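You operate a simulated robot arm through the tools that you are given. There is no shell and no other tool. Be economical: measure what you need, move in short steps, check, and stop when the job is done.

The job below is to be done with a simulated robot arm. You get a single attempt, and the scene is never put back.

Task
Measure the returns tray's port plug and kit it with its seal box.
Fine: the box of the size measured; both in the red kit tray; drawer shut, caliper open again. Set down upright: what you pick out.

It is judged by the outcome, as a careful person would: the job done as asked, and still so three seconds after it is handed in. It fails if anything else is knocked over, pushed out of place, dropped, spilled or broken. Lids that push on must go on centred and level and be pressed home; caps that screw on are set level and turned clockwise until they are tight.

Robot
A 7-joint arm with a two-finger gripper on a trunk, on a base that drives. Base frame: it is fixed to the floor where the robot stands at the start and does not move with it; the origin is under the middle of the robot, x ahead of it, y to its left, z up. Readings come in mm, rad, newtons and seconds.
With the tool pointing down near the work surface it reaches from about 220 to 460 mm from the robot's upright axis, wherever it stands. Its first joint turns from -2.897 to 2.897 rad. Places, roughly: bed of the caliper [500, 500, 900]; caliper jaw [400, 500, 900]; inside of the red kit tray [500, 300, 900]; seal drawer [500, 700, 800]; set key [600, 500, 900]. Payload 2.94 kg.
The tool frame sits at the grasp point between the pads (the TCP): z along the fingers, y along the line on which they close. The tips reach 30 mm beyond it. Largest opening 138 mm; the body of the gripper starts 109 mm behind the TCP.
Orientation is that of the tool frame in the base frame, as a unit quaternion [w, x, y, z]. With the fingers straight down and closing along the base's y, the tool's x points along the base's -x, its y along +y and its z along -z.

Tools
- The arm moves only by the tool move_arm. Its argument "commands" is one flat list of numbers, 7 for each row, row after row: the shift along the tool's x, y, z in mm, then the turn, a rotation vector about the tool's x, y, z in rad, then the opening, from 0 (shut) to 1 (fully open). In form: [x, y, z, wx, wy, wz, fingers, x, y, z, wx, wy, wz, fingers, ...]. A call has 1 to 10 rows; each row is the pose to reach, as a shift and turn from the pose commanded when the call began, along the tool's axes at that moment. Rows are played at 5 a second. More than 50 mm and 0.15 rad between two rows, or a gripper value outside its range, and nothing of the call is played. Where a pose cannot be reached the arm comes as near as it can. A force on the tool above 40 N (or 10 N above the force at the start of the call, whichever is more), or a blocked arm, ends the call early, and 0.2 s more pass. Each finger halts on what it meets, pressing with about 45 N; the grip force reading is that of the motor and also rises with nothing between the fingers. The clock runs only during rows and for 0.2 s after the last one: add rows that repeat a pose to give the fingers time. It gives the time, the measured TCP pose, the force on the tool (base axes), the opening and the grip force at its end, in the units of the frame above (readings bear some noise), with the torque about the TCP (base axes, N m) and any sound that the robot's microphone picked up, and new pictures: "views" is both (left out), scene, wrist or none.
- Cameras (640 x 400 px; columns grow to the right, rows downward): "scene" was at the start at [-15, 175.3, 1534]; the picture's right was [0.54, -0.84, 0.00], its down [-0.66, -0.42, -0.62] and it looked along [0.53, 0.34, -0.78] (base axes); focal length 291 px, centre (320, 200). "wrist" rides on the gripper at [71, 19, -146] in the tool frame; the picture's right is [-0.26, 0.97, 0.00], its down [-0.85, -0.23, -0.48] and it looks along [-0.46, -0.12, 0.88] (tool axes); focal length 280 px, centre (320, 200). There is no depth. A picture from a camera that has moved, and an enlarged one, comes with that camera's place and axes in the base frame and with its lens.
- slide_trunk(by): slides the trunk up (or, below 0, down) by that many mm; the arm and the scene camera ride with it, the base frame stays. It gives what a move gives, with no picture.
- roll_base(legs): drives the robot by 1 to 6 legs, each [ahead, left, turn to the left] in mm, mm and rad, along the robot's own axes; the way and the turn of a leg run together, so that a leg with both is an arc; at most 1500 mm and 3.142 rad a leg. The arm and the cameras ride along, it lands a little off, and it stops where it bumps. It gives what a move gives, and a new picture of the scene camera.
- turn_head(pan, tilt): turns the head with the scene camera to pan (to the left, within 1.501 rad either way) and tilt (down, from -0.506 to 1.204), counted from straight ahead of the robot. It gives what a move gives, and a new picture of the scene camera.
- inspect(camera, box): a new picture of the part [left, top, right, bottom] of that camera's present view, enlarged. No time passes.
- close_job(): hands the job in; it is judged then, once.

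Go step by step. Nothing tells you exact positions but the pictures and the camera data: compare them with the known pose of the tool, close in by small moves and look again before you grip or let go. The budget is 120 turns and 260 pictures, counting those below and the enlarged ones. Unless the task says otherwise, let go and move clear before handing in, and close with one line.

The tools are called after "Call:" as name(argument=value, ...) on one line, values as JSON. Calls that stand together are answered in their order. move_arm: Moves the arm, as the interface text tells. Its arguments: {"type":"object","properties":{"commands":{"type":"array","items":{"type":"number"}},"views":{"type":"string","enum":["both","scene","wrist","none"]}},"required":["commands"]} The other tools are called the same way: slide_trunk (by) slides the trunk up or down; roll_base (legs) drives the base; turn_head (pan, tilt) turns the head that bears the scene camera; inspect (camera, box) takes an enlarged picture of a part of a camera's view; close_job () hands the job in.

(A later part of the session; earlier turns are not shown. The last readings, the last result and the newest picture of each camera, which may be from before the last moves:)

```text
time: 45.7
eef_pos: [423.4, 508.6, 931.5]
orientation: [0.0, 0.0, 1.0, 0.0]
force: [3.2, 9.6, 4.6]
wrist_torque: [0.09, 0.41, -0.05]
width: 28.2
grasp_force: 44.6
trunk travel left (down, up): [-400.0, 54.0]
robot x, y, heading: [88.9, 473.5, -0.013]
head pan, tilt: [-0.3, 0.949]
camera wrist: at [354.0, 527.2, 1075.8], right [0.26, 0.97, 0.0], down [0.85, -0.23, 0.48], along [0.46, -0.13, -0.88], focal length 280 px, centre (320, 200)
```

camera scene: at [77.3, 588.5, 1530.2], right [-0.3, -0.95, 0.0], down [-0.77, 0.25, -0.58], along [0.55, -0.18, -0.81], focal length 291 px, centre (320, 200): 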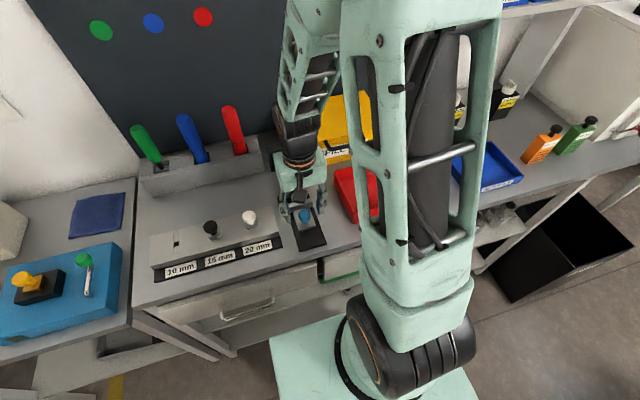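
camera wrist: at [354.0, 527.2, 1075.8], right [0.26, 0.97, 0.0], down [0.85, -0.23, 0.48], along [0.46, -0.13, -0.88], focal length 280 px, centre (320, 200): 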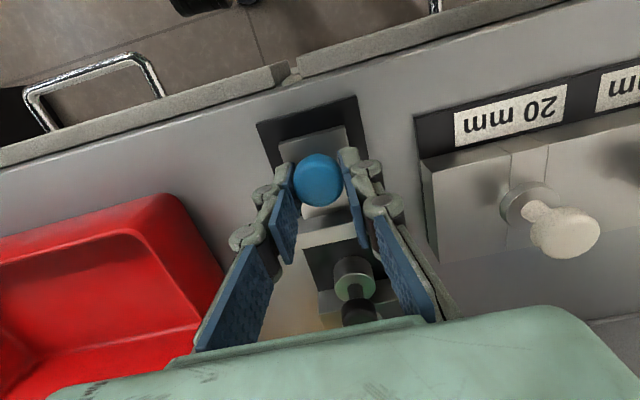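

The jaw is back open. I'll release, lift, and hover above the plug.

Call:
move_arm(commands=[0, 0, 0, 0, 0, 0, 0.3, 0, 0, 0, 0, 0, 0, 0.5, 0, 0, 0, 0, 0, 0, 0.5, 0, 0, -40, 0, 0, 0, 0.5, 0, 0, -80, 0, 0, 0, 0.5, -40, 0, -90, 0, 0, 0, 0.5, -80, 0, -90, 0, 0, 0, 0.5, -105, 0, -90, 0, 0, 0, 0.5, -105, 0, -75, 0, 0, 0, 0.5, -105, 0, -75, 0, 0, 0, 0.5])

Call:
inspect(camera="wrist", box=[230, 60, 430, 260])

Call:
inspect(camera="scene", box=[240, 150, 350, 260])

```text
time: 47.9
eef_pos: [527.1, 506.8, 1005.4]
orientation: [0.0, 0.0, 1.0, 0.001]
force: [0.4, -0.4, -0.6]
wrist_torque: [-0.03, -0.04, 0.01]
width: 68.9
grasp_force: 0.1
trunk travel left (down, up): [-400.0, 54.0]
robot x, y, heading: [85.9, 475.3, -0.007]
head pan, tilt: [-0.3, 0.949]
camera scene: at [77.3, 588.6, 1530.2], right [-0.3, -0.95, 0.0], down [-0.77, 0.25, -0.58], along [0.55, -0.18, -0.81], focal length 291 px, centre (320, 200)
camera wrist: at [457.8, 525.6, 1150.0], right [0.26, 0.97, 0.0], down [0.85, -0.23, 0.48], along [0.46, -0.13, -0.88], focal length 280 px, centre (320, 200)
```

scene: 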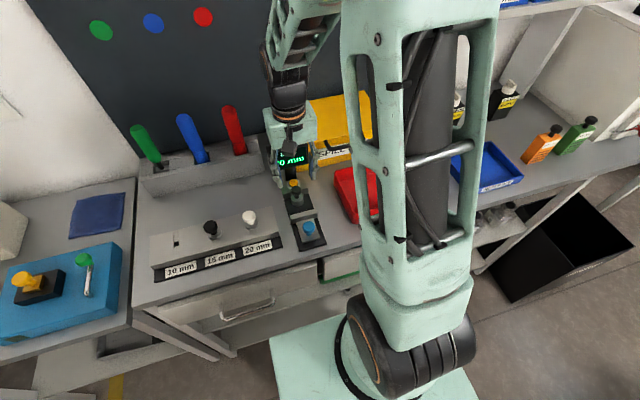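
wrist: 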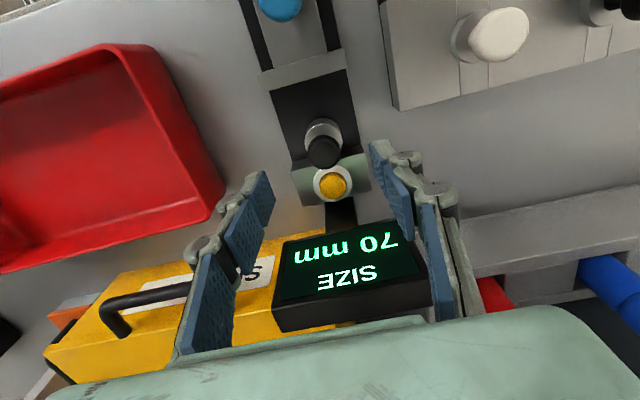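

```text
2.00 times, centred on (330, 160) of wrist
camera zoom: at [457.8, 525.6, 1150.0], right [0.26, 0.97, 0.0], down [0.85, -0.23, 0.48], along [0.46, -0.13, -0.88], focal length 561 px, centre (300, 280)
```

zoom: 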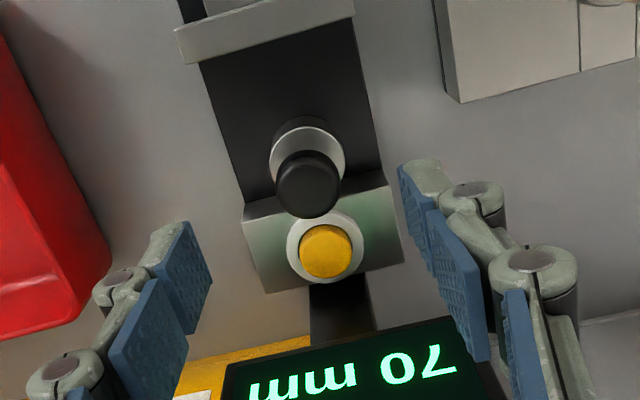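

```text
3.64 times, centred on (295, 205) of scene
camera zoom: at [77.3, 588.6, 1530.2], right [-0.3, -0.95, 0.0], down [-0.77, 0.25, -0.58], along [0.55, -0.18, -0.81], focal length 1057 px, centre (411, 182)
```

zoom: 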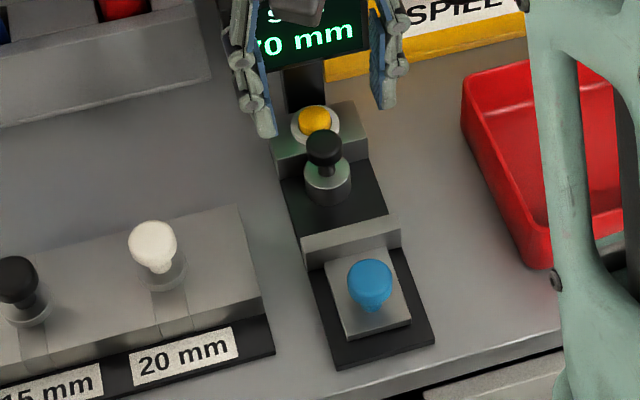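

The display shows 70 mm again. I'll descend around the plug's puck and grip it there — the gripper width double-checks the 34 mm — and then lift it.

Call:
move_arm(commands=[0, 3, 30, 0, 0, 0, 0.5, 1, 3, 55, 0, 0, 0, 0.5, 1, 3, 72, 0, 0, 0, 0.5, 1, 3, 72, 0, 0, 0, 0.5])

Call:
inspect(camera="wrist", box=[230, 80, 430, 280])

Call:
inspect(camera="scene", box=[240, 150, 350, 260])

```text
time: 48.9
eef_pos: [526.4, 509.3, 934.7]
orientation: [-0.001, 0.0, 1.0, 0.0]
force: [-0.9, -0.5, 0.5]
wrist_torque: [0.01, -0.04, 0.02]
width: 69.1
grasp_force: 0.1
trunk travel left (down, up): [-400.0, 54.0]
robot x, y, heading: [84.0, 476.5, -0.013]
head pan, tilt: [-0.3, 0.949]
camera scene: at [77.4, 588.6, 1530.2], right [-0.3, -0.95, 0.0], down [-0.78, 0.25, -0.58], along [0.55, -0.18, -0.81], focal length 291 px, centre (320, 200)
camera wrist: at [457.2, 528.3, 1078.4], right [0.26, 0.97, 0.0], down [0.85, -0.23, 0.48], along [0.46, -0.13, -0.88], focal length 280 px, centre (320, 200)
```

scene: 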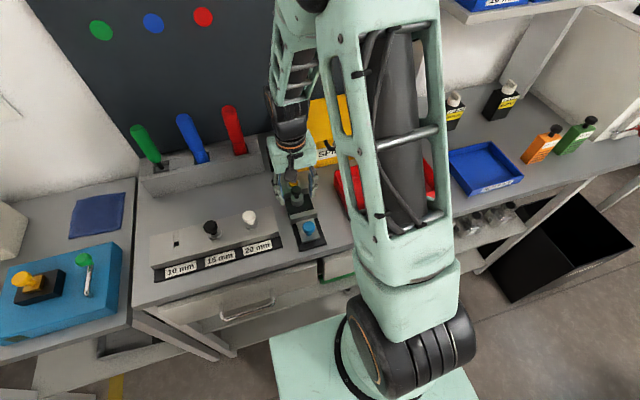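
wrist: 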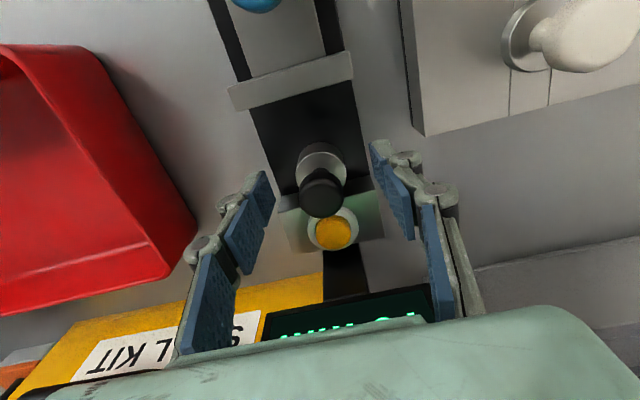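

```text
2.00 times, centred on (330, 180) of wrist
camera zoom: at [457.2, 528.3, 1078.4], right [0.26, 0.97, 0.0], down [0.85, -0.23, 0.48], along [0.46, -0.13, -0.88], focal length 561 px, centre (300, 240)
```

zoom: 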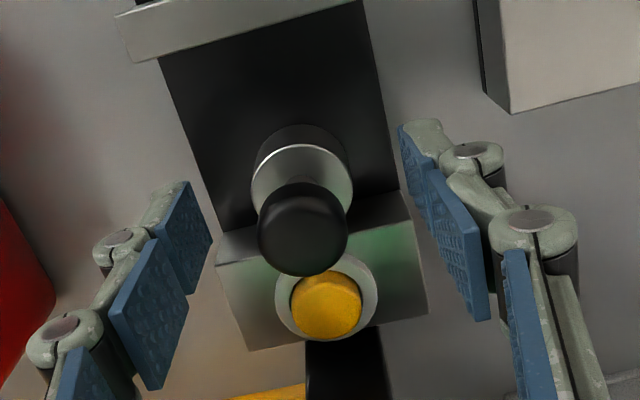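

```text
3.64 times, centred on (295, 205) of scene
camera zoom: at [77.4, 588.6, 1530.2], right [-0.3, -0.95, 0.0], down [-0.78, 0.25, -0.58], along [0.55, -0.18, -0.81], focal length 1057 px, centre (411, 182)
```

zoom: 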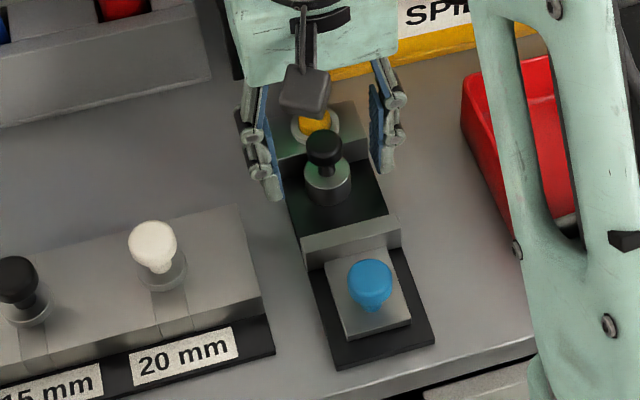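

Call:
move_arm(commands=[2, 1.5, 8, 0, 0, 0, 0.5, 2, 1.5, 15, 0, 0, 0, 0.5, 2, 1.5, 15, 0, 0, 0, 0.35, 2, 1.5, 15, 0, 0, 0, 0.2, 2, 1.5, 15, 0, 0, 0, 0.2, 2, 1.5, 15, 0, 0, 0, 0.2], views="wrist")

Call:
inspect(camera="scene", box=[240, 150, 350, 260])

```text
time: 50.3
eef_pos: [525.9, 512.0, 920.3]
orientation: [0.0, 0.0, 1.0, 0.0]
force: [0.2, -0.9, 0.1]
wrist_torque: [-0.02, -0.01, -0.02]
width: 32.9
grasp_force: 45.7
trunk travel left (down, up): [-400.0, 54.0]
robot x, y, heading: [84.8, 475.3, -0.009]
head pan, tilt: [-0.3, 0.949]
camera wrist: at [455.2, 530.2, 1063.2], right [0.26, 0.97, 0.0], down [0.85, -0.23, 0.48], along [0.46, -0.12, -0.88], focal length 280 px, centre (320, 200)
```

wrist: 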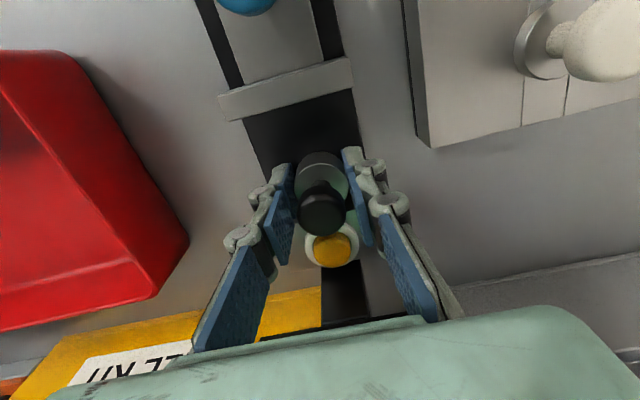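

```text
3.64 times, centred on (295, 205) of scene
camera zoom: at [77.3, 588.5, 1530.2], right [-0.3, -0.95, 0.0], down [-0.77, 0.25, -0.58], along [0.55, -0.18, -0.81], focal length 1057 px, centre (411, 182)
```

zoom: 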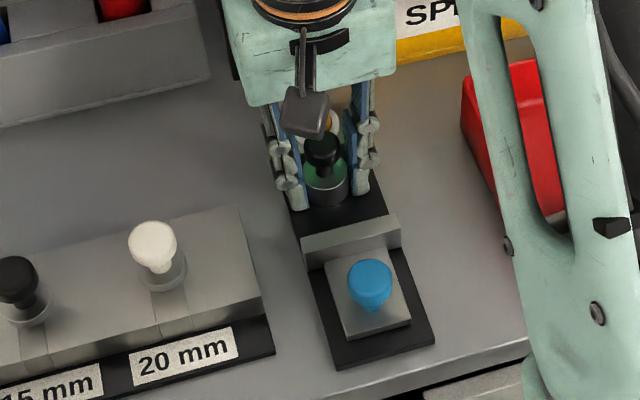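

The grip width of 32.9 mm agrees roughly with the 34 mm reading. I'll lift the plug and carry it over the left part of the red kit tray at about (480, 335).

Call:
move_arm(commands=[0, 0, -40, 0, 0, 0, 0.2, 0, 0, -80, 0, 0, 0, 0.2, 10, -10, -110, 0, 0, 0, 0.2, 25, -50, -115, 0, 0, 0, 0.2, 35, -95, -115, 0, 0, 0, 0.2, 40, -140, -115, 0, 0, 0, 0.2, 46, -177, -100, 0, 0, 0, 0.2, 46, -177, -60, 0, 0, 0, 0.2, 46, -177, -60, 0, 0, 0, 0.2])

Call:
turn_head(pan=0.0, tilt=0.95)

```text
time: 52.3
eef_pos: [479.7, 334.5, 976.0]
orientation: [-0.001, 0.0, 1.0, 0.0]
force: [1.4, -1.0, -0.9]
wrist_torque: [-0.02, -0.01, -0.01]
width: 33.0
grasp_force: 44.8
trunk travel left (down, up): [-400.0, 54.0]
robot x, y, heading: [85.5, 475.0, -0.007]
head pan, tilt: [-0.3, 0.949]
camera scene: at [77.4, 588.6, 1530.2], right [-0.3, -0.95, 0.0], down [-0.78, 0.25, -0.58], along [0.55, -0.18, -0.81], focal length 291 px, centre (320, 200)
camera wrist: at [410.5, 353.4, 1121.1], right [0.26, 0.97, 0.0], down [0.85, -0.23, 0.47], along [0.46, -0.12, -0.88], focal length 280 px, centre (320, 200)
```

scene: 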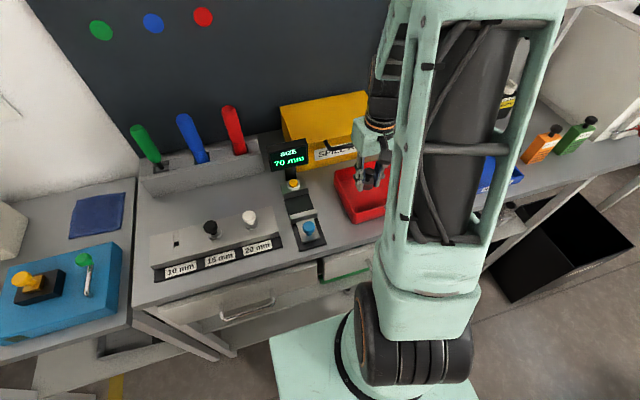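
wrist: 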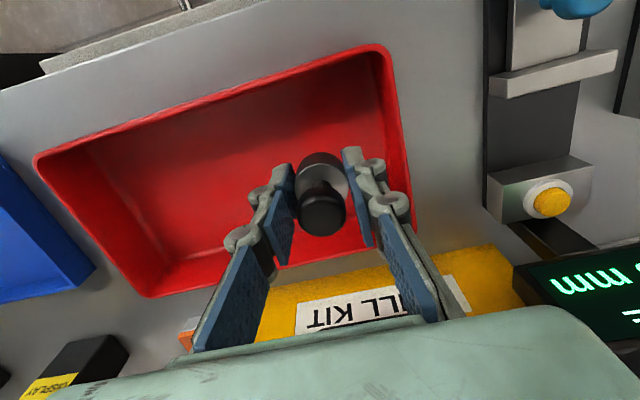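

```text
time: 53.1
eef_pos: [482.1, 335.2, 977.6]
orientation: [-0.001, -0.001, 1.0, 0.0]
force: [0.7, 0.0, -1.1]
wrist_torque: [-0.02, -0.01, 0.03]
width: 33.1
grasp_force: 45.4
trunk travel left (down, up): [-400.0, 54.0]
robot x, y, heading: [85.2, 474.9, -0.007]
head pan, tilt: [0.0, 0.949]
camera scene: at [80.9, 609.9, 1530.2], right [-0.01, -1.0, 0.0], down [-0.81, 0.01, -0.58], along [0.58, 0.0, -0.81], focal length 291 px, centre (320, 200)
```

scene: 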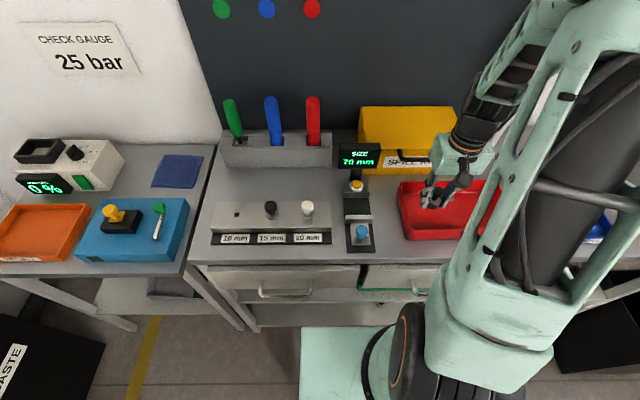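

The plug is over the tray but close to its left wall, so I'll shift 25 mm to the right and lower toward the floor.

Call:
move_arm(commands=[2, -25, 0, 0, 0, 0, 0.2, 2, -25, 25, 0, 0, 0, 0.2, 2, -25, 48, 0, 0, 0, 0.2, 2, -25, 52, 0, 0, 0, 0.2, 2, -25, 52, 0, 0, 0, 0.2])

Call:
inspect(camera="scene", box=[390, 130, 510, 250])

```text
time: 54.3
eef_pos: [477.7, 308.9, 926.1]
orientation: [-0.001, 0.0, 1.0, 0.0]
force: [0.5, 0.3, -1.7]
wrist_torque: [0.02, 0.02, -0.03]
width: 32.7
grasp_force: 44.9
trunk travel left (down, up): [-400.0, 54.0]
robot x, y, heading: [85.5, 473.6, -0.008]
head pan, tilt: [0.0, 0.949]
camera scene: at [80.8, 610.0, 1530.2], right [-0.01, -1.0, 0.0], down [-0.81, 0.01, -0.58], along [0.58, 0.0, -0.81], focal length 291 px, centre (320, 200)
camera wrist: at [407.3, 328.3, 1070.2], right [0.26, 0.97, 0.0], down [0.85, -0.23, 0.47], along [0.46, -0.12, -0.88], focal length 280 px, centre (320, 200)
```

scene: 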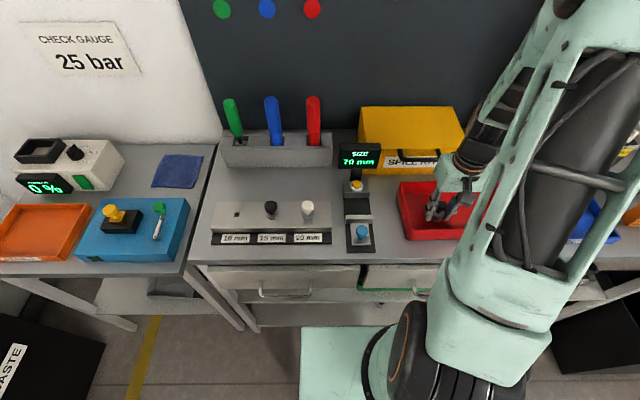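
wrist: 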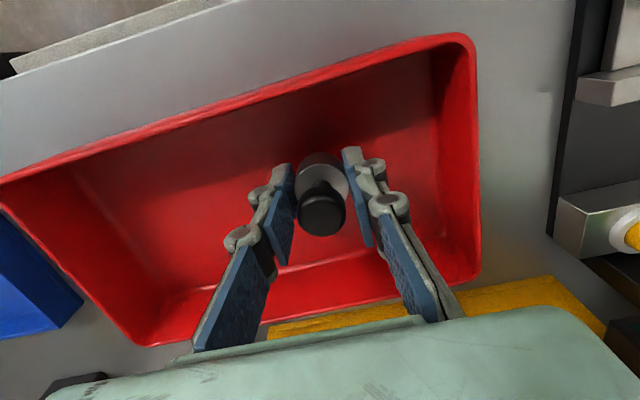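

```text
3.33 times, centred on (450, 190) of scene
camera zoom: at [80.8, 610.0, 1530.2], right [-0.01, -1.0, 0.0], down [-0.81, 0.01, -0.58], along [0.58, 0.0, -0.81], focal length 969 px, centre (-113, 233)
```

zoom: 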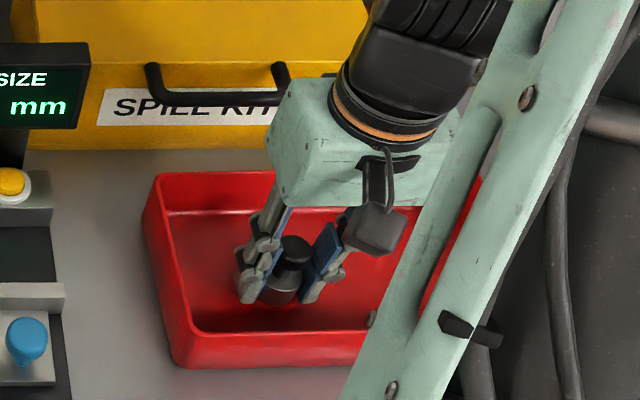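

Well inside the tray. I'll step down until contact.

Call:
move_arm(commands=[0, 0, 2, 0, 0, 0, 0.2, 0, 0, 4, 0, 0, 0, 0.2, 0, 0, 4, 0, 0, 0, 0.2], views="none")

Call:
move_arm(commands=[0, 0, 1.5, 0, 0, 0, 0.2, 0, 0, 3, 0, 0, 0, 0.2, 0, 0, 3, 0, 0, 0, 0.2], views="none")

```text
time: 55.1
eef_pos: [477.5, 310.2, 923.4]
orientation: [0.0, -0.001, 1.0, -0.001]
force: [-0.7, 0.1, -1.5]
wrist_torque: [0.02, 0.04, -0.03]
width: 33.0
grasp_force: 45.0
trunk travel left (down, up): [-400.0, 54.0]
robot x, y, heading: [84.9, 473.4, -0.006]
head pan, tilt: [0.0, 0.949]
```

```text
time: 55.9
eef_pos: [476.5, 309.5, 918.8]
orientation: [-0.001, 0.001, 1.0, 0.0]
force: [-0.6, -0.4, -0.1]
wrist_torque: [0.0, 0.02, 0.04]
width: 32.8
grasp_force: 44.8
trunk travel left (down, up): [-400.0, 54.0]
robot x, y, heading: [80.9, 477.0, -0.009]
head pan, tilt: [0.0, 0.949]
```

Call:
move_arm(commands=[0, 0, 1, 0, 0, 0, 0.2, 0, 0, 2, 0, 0, 0, 0.2, 0, 0, 2, 0, 0, 0, 0.2], views="none")

Call:
move_arm(commands=[0, 0, 1, 0, 0, 0, 0.2, 0, 0, 1.5, 0, 0, 0, 0.2, 0, 0, 1.5, 0, 0, 0, 0.2], views="wrist")

```text
time: 56.7
eef_pos: [477.9, 308.7, 917.9]
orientation: [-0.001, 0.0, 1.0, 0.0]
force: [0.1, 0.1, -1.2]
wrist_torque: [0.0, -0.04, 0.04]
width: 32.9
grasp_force: 45.7
trunk travel left (down, up): [-400.0, 54.0]
robot x, y, heading: [90.2, 476.6, -0.005]
head pan, tilt: [0.0, 0.949]
```

```text
time: 57.5
eef_pos: [477.3, 310.3, 916.2]
orientation: [-0.001, 0.0, 1.0, 0.0]
force: [-0.2, 0.3, -0.4]
wrist_torque: [-0.03, 0.01, 0.02]
width: 32.8
grasp_force: 44.6
trunk travel left (down, up): [-400.0, 54.0]
robot x, y, heading: [85.8, 478.6, -0.009]
head pan, tilt: [0.0, 0.949]
camera wrist: at [407.5, 329.0, 1061.2], right [0.26, 0.96, 0.0], down [0.85, -0.23, 0.47], along [0.46, -0.12, -0.88], focal length 280 px, centre (320, 200)
```

wrist: 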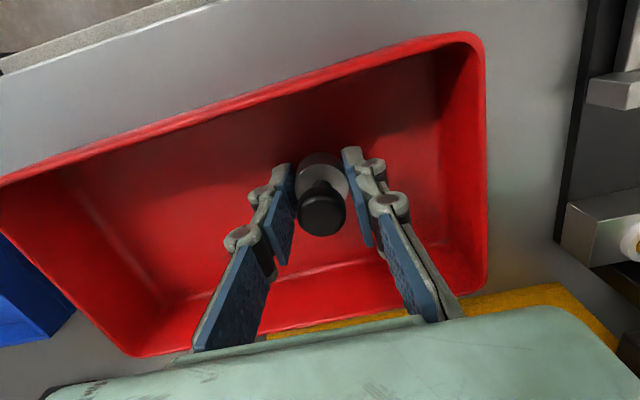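

Call:
move_arm(commands=[0, 0, 1, 0, 0, 0, 0.2, 0, 0, 2, 0, 0, 0, 0.2, 0, 0, 2, 0, 0, 0, 0.2], views="none")

Call:
move_arm(commands=[0, 0, 1, 0, 0, 0, 0.2, 0, 0, 2, 0, 0, 0, 0.2, 0, 0, 2, 0, 0, 0, 0.2], views="none")

```text
time: 58.3
eef_pos: [477.5, 310.1, 915.4]
orientation: [0.0, 0.001, 1.0, 0.0]
force: [-0.1, 0.6, 7.4]
wrist_torque: [0.0, 0.01, 0.03]
width: 32.9
grasp_force: 44.9
trunk travel left (down, up): [-400.0, 54.0]
robot x, y, heading: [88.0, 470.7, -0.007]
head pan, tilt: [0.0, 0.949]
```

```text
time: 59.1
eef_pos: [477.3, 310.6, 915.3]
orientation: [0.002, 0.0, 1.0, -0.001]
force: [-2.7, 1.0, 34.6]
wrist_torque: [0.11, 0.11, -0.01]
width: 32.8
grasp_force: 44.9
trunk travel left (down, up): [-400.0, 54.0]
robot x, y, heading: [86.6, 474.7, -0.01]
head pan, tilt: [0.0, 0.949]
```

Contact at z≈915.4. I'll take off the pressure, open, and rise clear.

Call:
move_arm(commands=[0, 0, -3, 0, 0, 0, 0.2, 0, 0, -3, 0, 0, 0, 0.3, 0, 0, -3, 0, 0, 0, 0.4, 0, 0, -3, 0, 0, 0, 0.4, 0, 0, -45, 0, 0, 0, 0.4, 0, 0, -90, 0, 0, 0, 0.4, 20, 10, -130, 0, 0, 0, 0.4, 50, 20, -160, 0, 0, 0, 0.4, 50, 20, -160, 0, 0, 0, 0.4])

Call:
inspect(camera="wrist", box=[200, 60, 460, 260])

```text
time: 61.1
eef_pos: [428.6, 330.1, 1073.4]
orientation: [-0.001, 0.0, 1.0, 0.0]
force: [0.0, -0.1, -1.1]
wrist_torque: [0.0, 0.03, 0.02]
width: 55.3
grasp_force: 0.1
trunk travel left (down, up): [-400.0, 54.0]
robot x, y, heading: [85.9, 477.5, -0.008]
head pan, tilt: [0.0, 0.949]
camera scene: at [81.0, 609.9, 1530.1], right [-0.01, -1.0, 0.0], down [-0.81, 0.01, -0.58], along [0.58, 0.0, -0.81], focal length 291 px, centre (320, 200)
camera wrist: at [359.3, 348.8, 1218.1], right [0.26, 0.97, 0.0], down [0.85, -0.23, 0.47], along [0.46, -0.12, -0.88], focal length 280 px, centre (320, 200)
```

scene: 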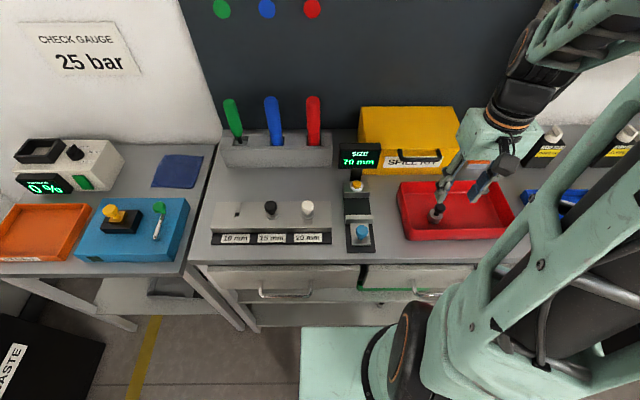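
wrist: 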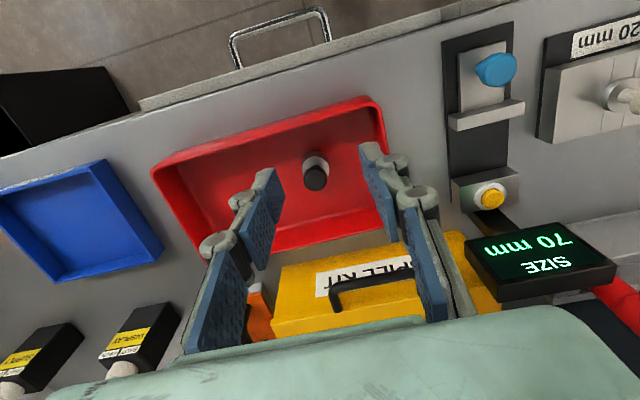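

```text
2.00 times, centred on (330, 160) of wrist
camera zoom: at [359.3, 348.8, 1218.1], right [0.26, 0.97, 0.0], down [0.85, -0.23, 0.47], along [0.46, -0.12, -0.88], focal length 561 px, centre (300, 280)
```

zoom: 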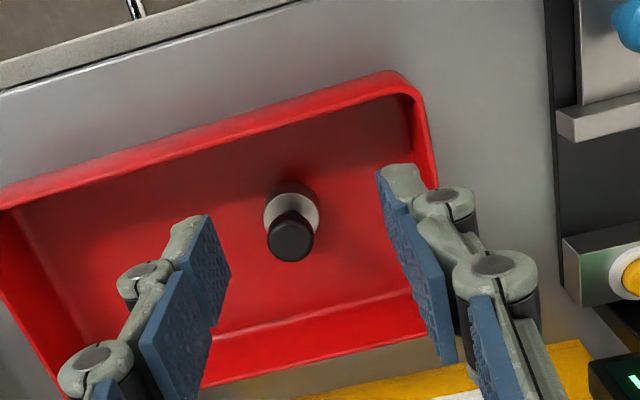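

The plug stands upright in the kit tray. Next is the left (seal) drawer: I'll shift the base slightly back and right, and look at the drawer and its handle.

Call:
roll_base(legs=[[-25, -45, 0]])

Call:
move_arm(commands=[10, 40, 0, 0, 0, 0, 0.4, 15, 80, 0, 0, 0, 0, 0.4, 20, 120, 0, 0, 0, 0, 0.4, 25, 160, 0, 0, 0, 0, 0.4, 35, 200, 0, 0, 0, 0, 0.4, 45, 240, 0, 0, 0, 0, 0.4, 55, 275, 0, 0, 0, 0, 0.4, 65, 310, 0, 0, 0, 0, 0.4, 65, 310, 0, 0, 0, 0, 0.4])

Call:
turn_head(pan=0.35, tilt=1.1)

```text
time: 62.2
eef_pos: [405.4, 285.6, 1073.5]
orientation: [0.0, 0.001, 1.0, -0.001]
force: [-0.3, 0.5, -0.4]
wrist_torque: [0.05, 0.02, 0.02]
width: 55.1
grasp_force: 0.1
trunk travel left (down, up): [-400.0, 54.0]
robot x, y, heading: [58.4, 429.3, -0.009]
head pan, tilt: [0.0, 0.949]
camera scene: at [55.4, 565.0, 1530.2], right [-0.01, -1.0, 0.0], down [-0.81, 0.01, -0.58], along [0.58, 0.0, -0.81], focal length 291 px, centre (320, 200)
```

scene: 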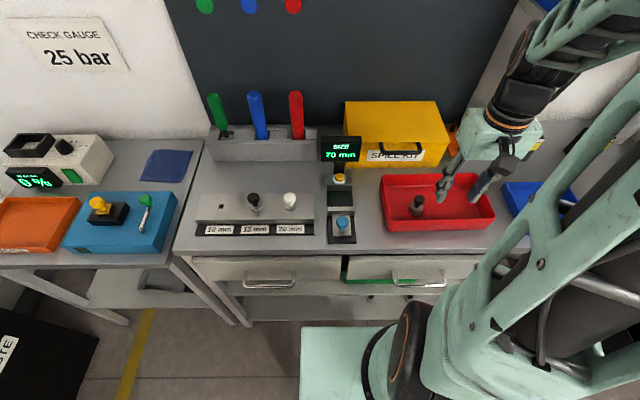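

```text
time: 64.2
eef_pos: [338.4, 595.9, 1072.0]
orientation: [-0.006, 0.0, 1.0, -0.001]
force: [-0.8, 0.2, -0.4]
wrist_torque: [0.0, 0.0, 0.03]
width: 55.4
grasp_force: 0.0
trunk travel left (down, up): [-400.0, 54.0]
robot x, y, heading: [61.4, 433.2, -0.002]
head pan, tilt: [0.0, 0.949]
camera scene: at [57.8, 529.8, 1546.3], right [-0.44, -0.9, 0.0], down [-0.61, 0.29, -0.74], along [0.66, -0.32, -0.68], focal length 291 px, centre (320, 200)
camera wrist: at [269.4, 614.9, 1215.7], right [0.26, 0.96, 0.0], down [0.85, -0.23, 0.47], along [0.45, -0.13, -0.88], focal length 280 px, centre (320, 200)
```

scene: 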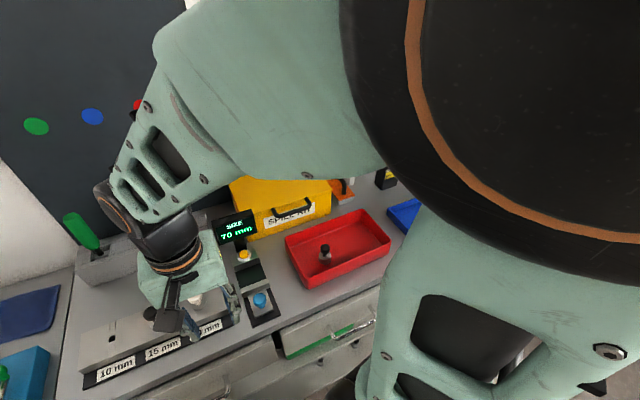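
wrist: 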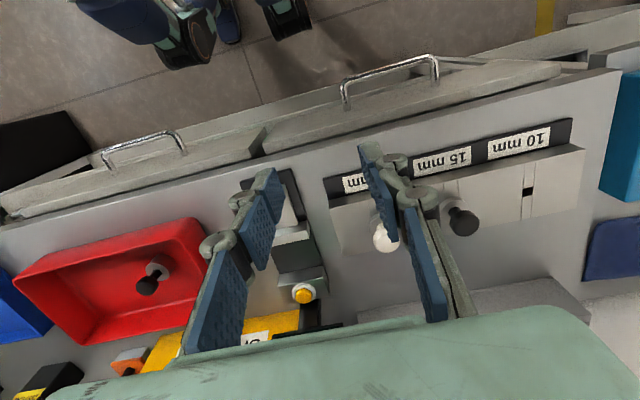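

```text
time: 65.0
eef_pos: [338.1, 595.7, 1070.9]
orientation: [-0.005, 0.0, 1.0, -0.002]
force: [-0.6, -0.6, -0.2]
wrist_torque: [0.0, -0.02, 0.01]
width: 55.3
grasp_force: 0.0
trunk travel left (down, up): [-400.0, 54.0]
robot x, y, heading: [60.6, 431.1, -0.008]
head pan, tilt: [0.351, 1.1]
camera scene: at [57.9, 529.9, 1546.4], right [-0.43, -0.9, 0.0], down [-0.61, 0.29, -0.74], along [0.66, -0.32, -0.68], focal length 291 px, centre (320, 200)
```

scene: 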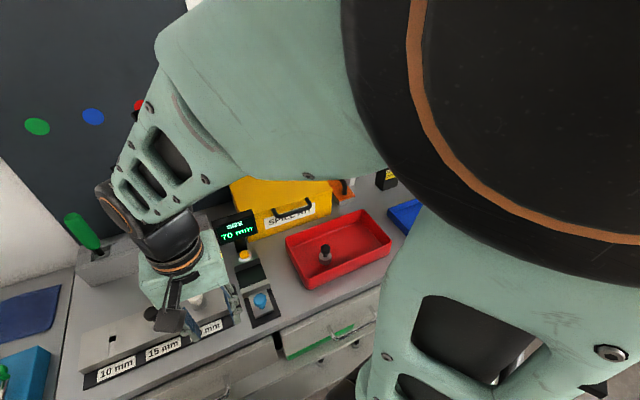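

The handle bar measures at about x≈316, y≈698, z≈786, lying along y. I'll yaw the gripper by -90° so it closes along x across the bar.

Call:
move_arm(commands=[0, 15, 0, 0, 0, -0.13, 0.4, 0, 30, 0, 0, 0, -0.26, 0.4, 0, 45, 0, 0, 0, -0.39, 0.4, 0, 60, 0, 0, 0, -0.52, 0.4, 0, 75, 0, 0, 0, -0.65, 0.4, 0, 90, 0, 0, 0, -0.785, 0.4, 0, 95, 0, 0, 0, -0.785, 0.4])

```text
time: 66.6
eef_pos: [338.3, 688.8, 1072.5]
orientation: [-0.003, -0.383, 0.924, 0.001]
force: [0.0, 0.4, -0.5]
wrist_torque: [0.01, 0.0, 0.01]
width: 55.4
grasp_force: 0.1
trunk travel left (down, up): [-400.0, 54.0]
robot x, y, heading: [57.3, 429.9, -0.009]
head pan, tilt: [0.351, 1.1]
camera scene: at [59.5, 567.9, 1535.4], right [0.02, -1.0, 0.0], down [-0.77, -0.02, -0.64], along [0.64, 0.02, -0.77], focal length 291 px, centre (320, 200)
camera wrist: at [276.3, 653.5, 1216.6], right [-0.5, 0.87, 0.0], down [0.76, 0.44, 0.47], along [0.41, 0.24, -0.88], focal length 280 px, centre (320, 200)
```

scene: 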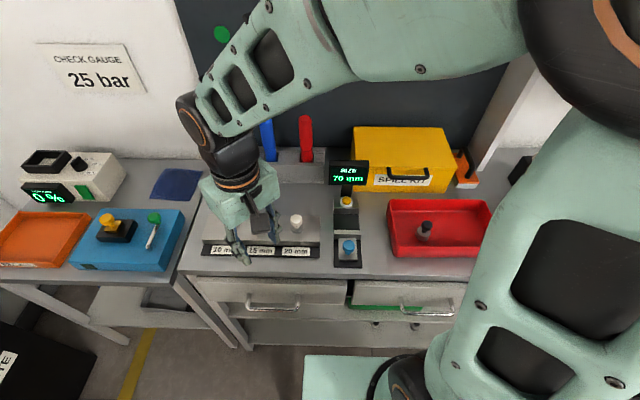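
wrist: 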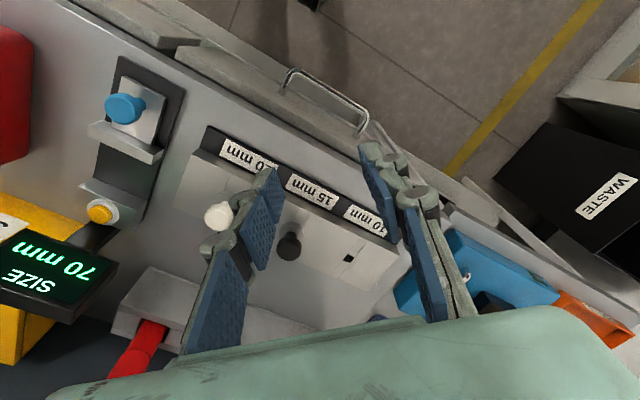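

Call:
move_arm(commands=[2, 4, 0, 0, 0, -0.13, 0.4, 4, 8, 0, 0, 0, -0.26, 0.4, 5, 12, 0, 0, 0, -0.39, 0.4, 6, 16, 0, 0, 0, -0.52, 0.4, 8, 20, 0, 0, 0, -0.65, 0.4, 9, 22, 0, 0, 0, -0.785, 0.45, 9, 22, 0, 0, 0, -0.785, 0.45], views="none")

Call:
slide_trunk(by=-130)

Call:
move_arm(commands=[0, 0, 0, 0, 0, 0, 0.45])

```text
time: 68.2
eef_pos: [315.3, 698.9, 1068.4]
orientation: [-0.009, -0.707, 0.707, 0.004]
force: [0.2, 0.7, -0.3]
wrist_torque: [-0.02, -0.01, 0.01]
width: 62.0
grasp_force: 0.0
trunk travel left (down, up): [-400.0, 54.0]
robot x, y, heading: [62.5, 429.0, -0.011]
head pan, tilt: [0.351, 1.1]
```

```text
time: 69.8
eef_pos: [316.3, 700.5, 938.4]
orientation: [-0.007, -0.707, 0.707, 0.004]
force: [0.2, -0.4, -0.4]
wrist_torque: [0.0, 0.03, 0.01]
width: 61.9
grasp_force: 0.0
trunk travel left (down, up): [-270.0, 184.0]
robot x, y, heading: [56.3, 431.8, -0.006]
head pan, tilt: [0.351, 1.1]
```

```text
time: 70.2
eef_pos: [316.5, 699.8, 940.3]
orientation: [-0.006, -0.706, 0.708, 0.003]
force: [0.1, -0.4, -0.4]
wrist_torque: [-0.04, 0.02, 0.0]
width: 62.4
grasp_force: 0.0
trunk travel left (down, up): [-270.0, 184.0]
robot x, y, heading: [59.1, 429.5, -0.011]
head pan, tilt: [0.351, 1.1]
camera scene: at [60.7, 565.0, 1407.2], right [-0.01, -1.0, 0.0], down [-0.76, 0.01, -0.65], along [0.65, -0.01, -0.76], focal length 291 px, centre (320, 200)
camera wrist: at [298.9, 629.0, 1084.4], right [-0.96, 0.26, 0.01], down [0.24, 0.85, 0.47], along [0.11, 0.45, -0.88], focal length 280 px, centre (320, 200)
```

scene: 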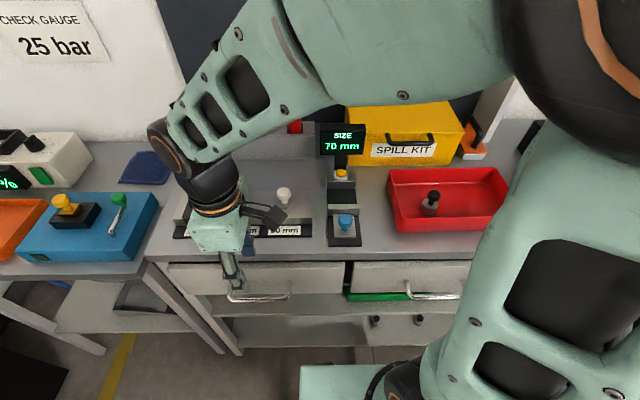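
wrist: 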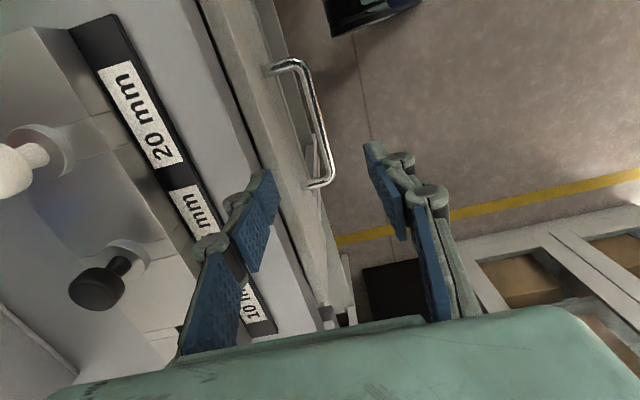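

The gripper is across the handle direction. I'll narrow the opening to fit one finger into the gap behind the bar, shift slightly, and descend partway.

Call:
move_arm(commands=[0, 4, 30, 0.012, -0.004, -0.003, 0.3, 0, 5, 65, 0.012, -0.004, -0.003, 0.23, 0, 5, 95, 0.012, -0.004, -0.003, 0.23, 0, 5, 95, 0.012, -0.004, -0.003, 0.23])

Call:
inspect(camera="wrist", box=[200, 50, 440, 250])

Call:
inspect(camera="scene", box=[170, 210, 310, 330])

```text
time: 71.2
eef_pos: [312.0, 699.0, 849.5]
orientation: [-0.006, 0.708, -0.707, 0.003]
force: [-0.6, 0.9, 0.3]
wrist_torque: [0.02, -0.01, -0.03]
width: 31.6
grasp_force: 0.1
trunk travel left (down, up): [-270.0, 184.0]
robot x, y, heading: [59.5, 430.2, -0.007]
head pan, tilt: [0.351, 1.1]
camera scene: at [42.5, 587.3, 1389.9], right [0.34, -0.94, 0.0], down [-0.84, -0.3, -0.45], along [0.43, 0.15, -0.89], focal length 291 px, centre (320, 200)
camera wrist: at [291.7, 628.2, 993.0], right [-0.97, 0.26, -0.01], down [0.22, 0.85, 0.48], along [0.13, 0.46, -0.88], focal length 280 px, centre (320, 200)
```

scene: 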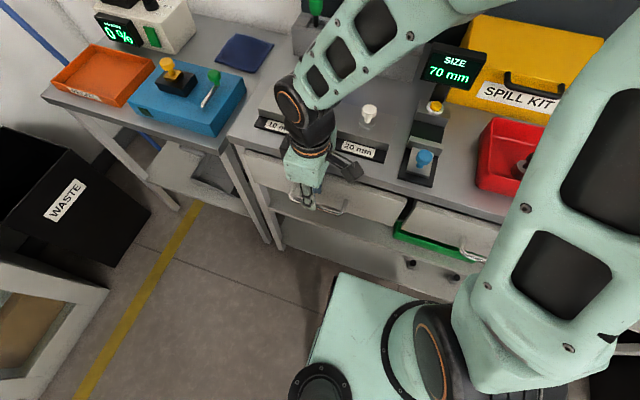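
wrist: 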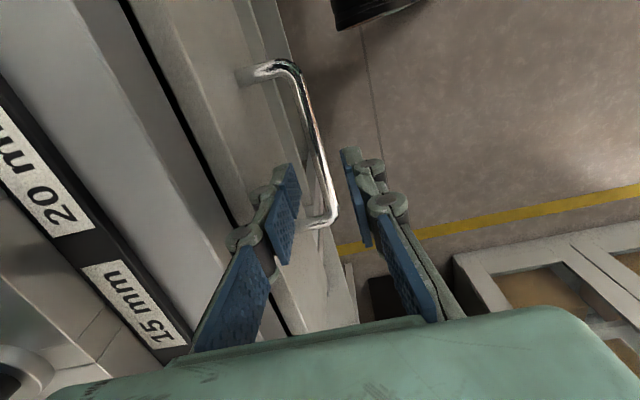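

```text
2.00 times, centred on (320, 150) of wrist
camera zoom: at [291.7, 628.2, 993.0], right [-0.97, 0.26, -0.01], down [0.22, 0.85, 0.48], along [0.13, 0.46, -0.88], focal length 561 px, centre (320, 300)
```

zoom: 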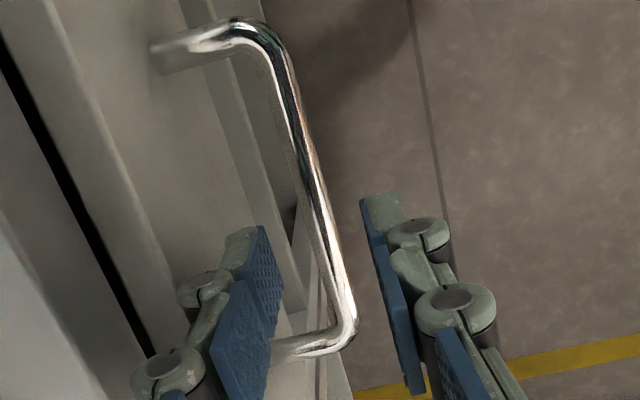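

```text
3.33 times, centred on (240, 270) of scene
camera zoom: at [42.5, 587.3, 1389.9], right [0.34, -0.94, 0.0], down [-0.84, -0.3, -0.45], along [0.43, 0.15, -0.89], focal length 969 px, centre (587, -33)
```

zoom: 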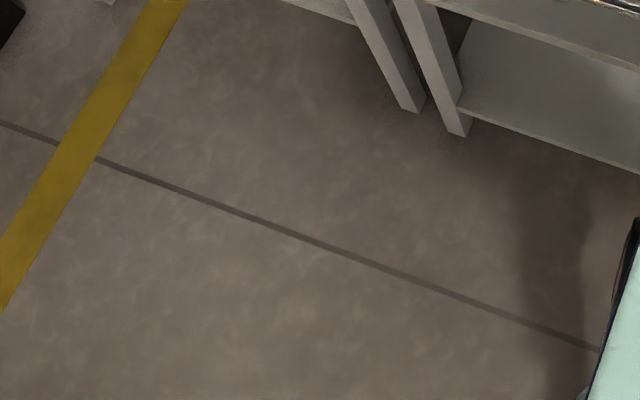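

The bar lies between the fingers. I'll go down the rest of the way and check from the scene camera.

Call:
move_arm(commands=[0, 0, 20, 0, 0, 0, 0.23, 0, 0, 40, 0, 0, 0, 0.23, 0, 0, 60, 0, 0, 0, 0.23, 0, 0, 60, 0, 0, 0, 0.23])

Call:
inspect(camera="wrist", box=[200, 50, 440, 250])

Call:
inspect(camera="scene", box=[240, 110, 400, 240])

```text
time: 72.2
eef_pos: [313.0, 699.5, 790.0]
orientation: [-0.005, 0.708, -0.706, 0.002]
force: [0.1, 0.4, 0.2]
wrist_torque: [0.03, 0.02, -0.01]
width: 31.7
grasp_force: 0.0
trunk travel left (down, up): [-270.0, 184.0]
robot x, y, heading: [60.1, 430.8, -0.009]
head pan, tilt: [0.351, 1.1]
camera scene: at [42.4, 587.3, 1389.9], right [0.34, -0.94, 0.0], down [-0.84, -0.3, -0.45], along [0.43, 0.15, -0.89], focal length 291 px, centre (320, 200)
camera wrist: at [293.0, 627.9, 932.1], right [-0.97, 0.26, -0.01], down [0.22, 0.85, 0.48], along [0.13, 0.46, -0.88], focal length 280 px, centre (320, 200)
```

scene: 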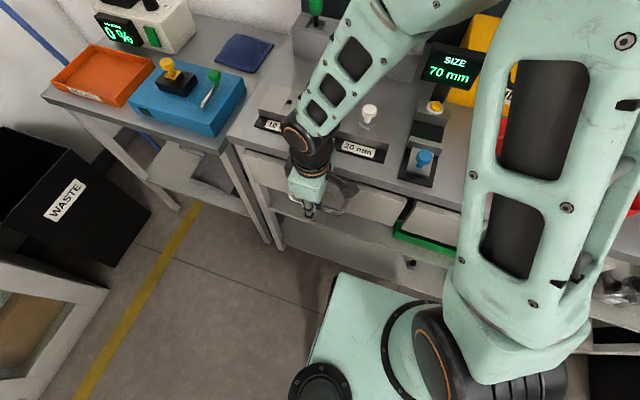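
wrist: 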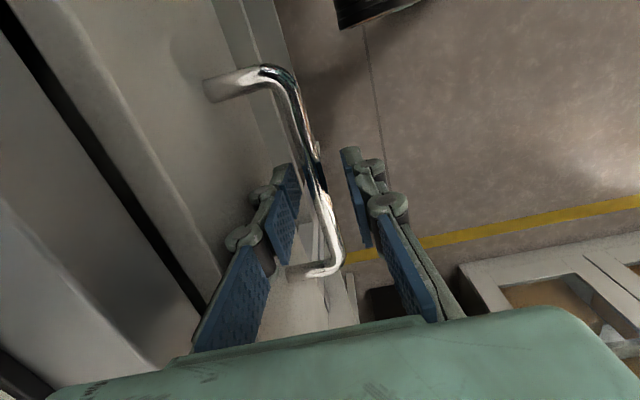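

```text
2.00 times, centred on (320, 150) of wrist
camera zoom: at [293.0, 627.9, 932.1], right [-0.97, 0.26, -0.01], down [0.22, 0.85, 0.48], along [0.13, 0.46, -0.88], focal length 561 px, centre (320, 300)
```

zoom: 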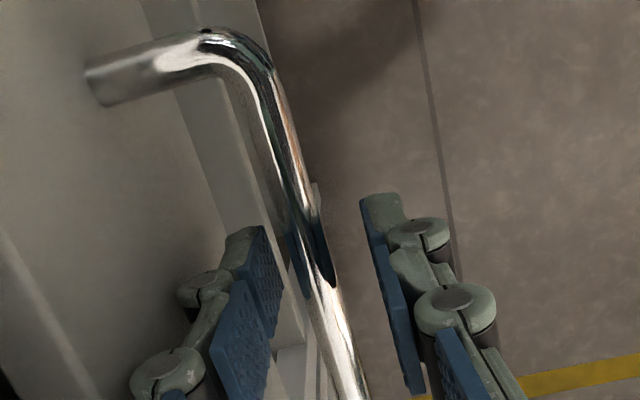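

```text
3.08 times, centred on (320, 175) of scene
camera zoom: at [42.4, 587.3, 1389.9], right [0.34, -0.94, 0.0], down [-0.84, -0.3, -0.45], along [0.43, 0.15, -0.89], focal length 895 px, centre (320, 277)
```

zoom: 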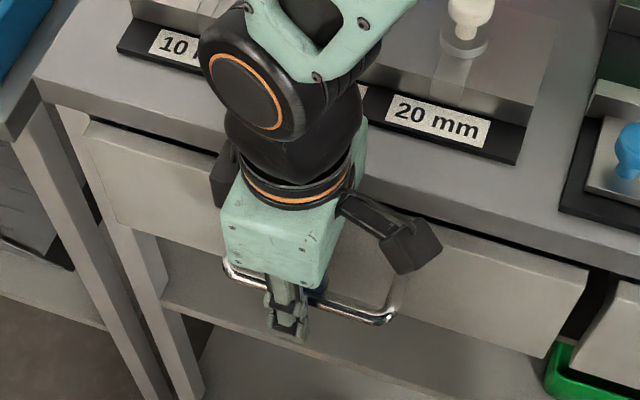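

The bar is between the pads at their height. I'll close on it.

Call:
move_arm(commands=[0, 0, 0, 0, 0, 0, 0.12, 0, 0, 0, 0, 0, 0, 0.03, 0, 0, 0, 0, 0, 0, 0.03, 0, 0, 0, 0, 0, 0, 0.03], views="wrist")

```text
time: 73.2
eef_pos: [313.8, 699.3, 788.8]
orientation: [-0.005, 0.707, -0.707, 0.003]
force: [4.6, -0.1, -3.9]
wrist_torque: [0.12, -0.04, 0.37]
width: 10.7
grasp_force: 37.9
trunk travel left (down, up): [-270.0, 184.0]
robot x, y, heading: [62.8, 429.5, -0.008]
head pan, tilt: [0.351, 1.1]
camera wrist: at [293.6, 627.9, 932.2], right [-0.97, 0.26, -0.01], down [0.22, 0.85, 0.48], along [0.13, 0.46, -0.88], focal length 280 px, centre (320, 200)
```

wrist: 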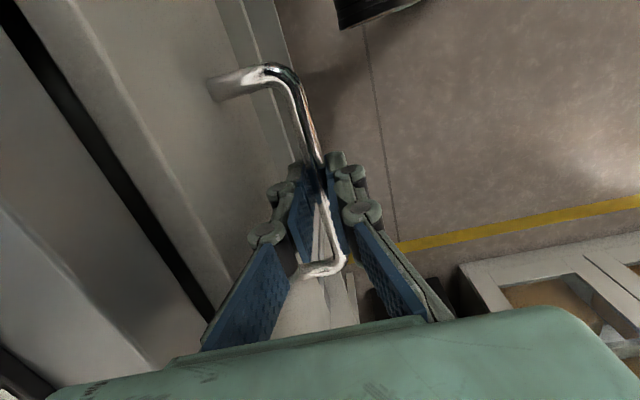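

Handle held. I'll pull the drawer straight out (toward -x) in smooth steps.

Call:
move_arm(commands=[0, 10, 0, 0, 0, 0, 0.03, 0, 22, 0, 0, 0, 0, 0.03, 0, 36, 0, 0, 0, 0, 0.03, 0, 50, 0, 0, 0, 0, 0.03, 0, 64, 0, 0, 0, 0, 0.03, 0, 78, 0, 0, 0, 0, 0.03, 0, 92, 0, 0, 0, 0, 0.03, 0, 106, 0, 0, 0, 0, 0.03, 0, 120, 0, 0, 0, 0, 0.03, 0, 120, 0, 0, 0, 0, 0.03])

```text
time: 75.4
eef_pos: [191.4, 698.3, 788.1]
orientation: [-0.007, 0.708, -0.706, 0.002]
force: [-1.7, -1.3, 36.1]
wrist_torque: [-0.13, 0.01, 0.37]
width: 10.6
grasp_force: 37.8
trunk travel left (down, up): [-270.0, 184.0]
robot x, y, heading: [63.3, 430.8, -0.01]
head pan, tilt: [0.351, 1.1]
camera scene: at [41.3, 585.4, 1390.4], right [0.34, -0.94, 0.0], down [-0.84, -0.3, -0.46], along [0.43, 0.15, -0.89], focal length 291 px, centre (320, 200)
camera wrist: at [171.8, 627.4, 931.8], right [-0.97, 0.26, -0.01], down [0.22, 0.85, 0.48], along [0.13, 0.47, -0.88], focal length 280 px, centre (320, 200)
```

scene: 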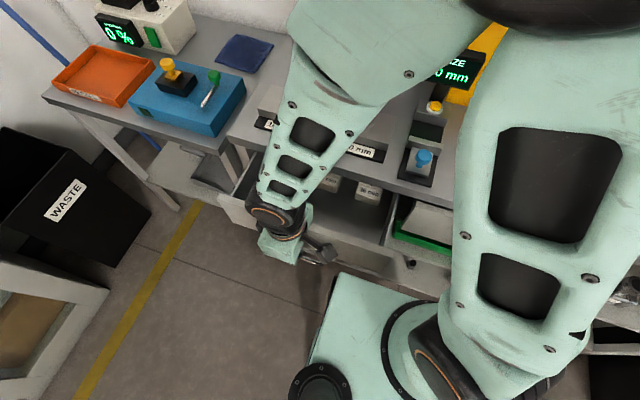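
wrist: 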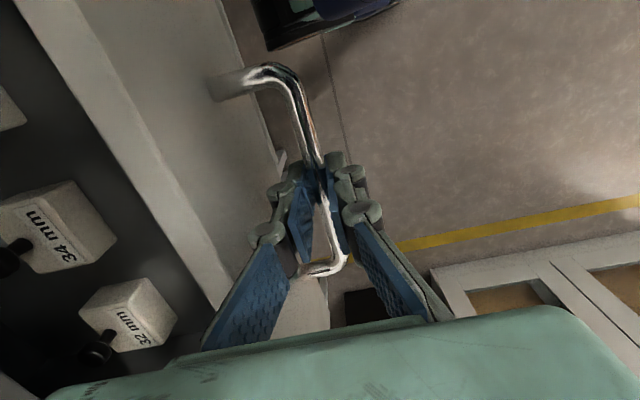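

The drawer opens and I see boxes marked 32, 34 and 36 mm. I'm pressing down on the handle a bit, so I'll ease up and pull further.

Call:
move_arm(commands=[0, 0, -2, 0, 0, 0, 0.03, 0, 10, -3, 0, 0, 0, 0.03, 0, 22, -3, 0, 0, 0, 0.03, 0, 34, -3, 0, 0, 0, 0.03, 0, 46, -3, 0, 0, 0, 0.03, 0, 58, -3, 0, 0, 0, 0.03, 0, 70, -3, 0, 0, 0, 0.03, 0, 70, -3, 0, 0, 0, 0.03])

```text
time: 77.2
eef_pos: [122.3, 700.0, 787.3]
orientation: [0.004, -0.706, 0.708, -0.004]
force: [15.7, 10.2, 7.2]
wrist_torque: [-0.4, -0.11, 0.58]
width: 10.8
grasp_force: 38.3
trunk travel left (down, up): [-270.0, 184.0]
robot x, y, heading: [61.3, 432.3, -0.011]
head pan, tilt: [0.351, 1.1]
camera scene: at [48.0, 587.4, 1395.9], right [0.31, -0.95, 0.0], down [-0.81, -0.26, -0.53], along [0.5, 0.16, -0.85], focal length 291 px, centre (320, 200)
camera wrist: at [102.2, 628.5, 932.4], right [-0.96, 0.26, -0.01], down [0.23, 0.85, 0.48], along [0.13, 0.46, -0.88], focal length 280 px, centre (320, 200)
```

scene: 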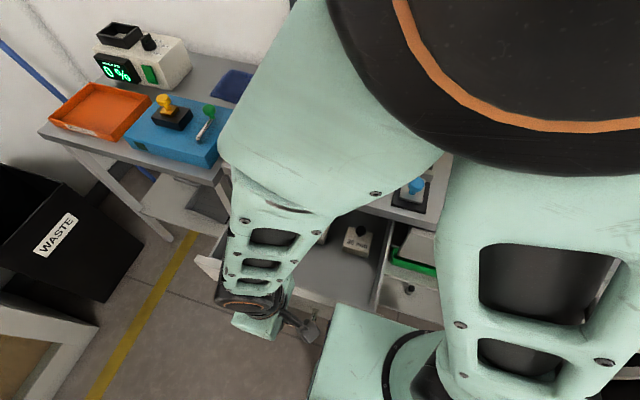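
wrist: 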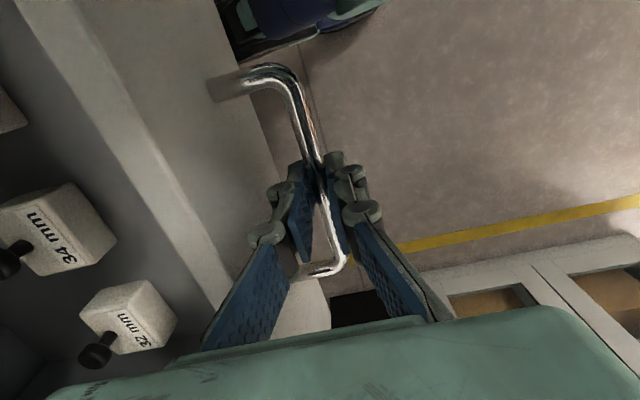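

The drawer is open about 190 mm. I'll release the handle and rise for a look inside.

Call:
move_arm(commands=[0, -1, -1, 0, 0, 0, 0.06, 0, 0, -1, 0, 0, 0, 0.15, 0, 0, -1, 0, 0, 0, 0.23, 0, 0, -1, 0, 0, 0, 0.23, 0, 0, -40, 0, 0, 0, 0.23, 0, 0, -85, 0, 0, 0, 0.23, 0, 0, -130, 0, 0, 0, 0.23, 0, -45, -165, 0, 0, 0, 0.3, 0, -90, -185, 0, 0, 0, 0.4, 0, -90, -185, 0, 0, 0, 0.4])

```text
refused: row 8 steps farther than a row can; nothing moved
```

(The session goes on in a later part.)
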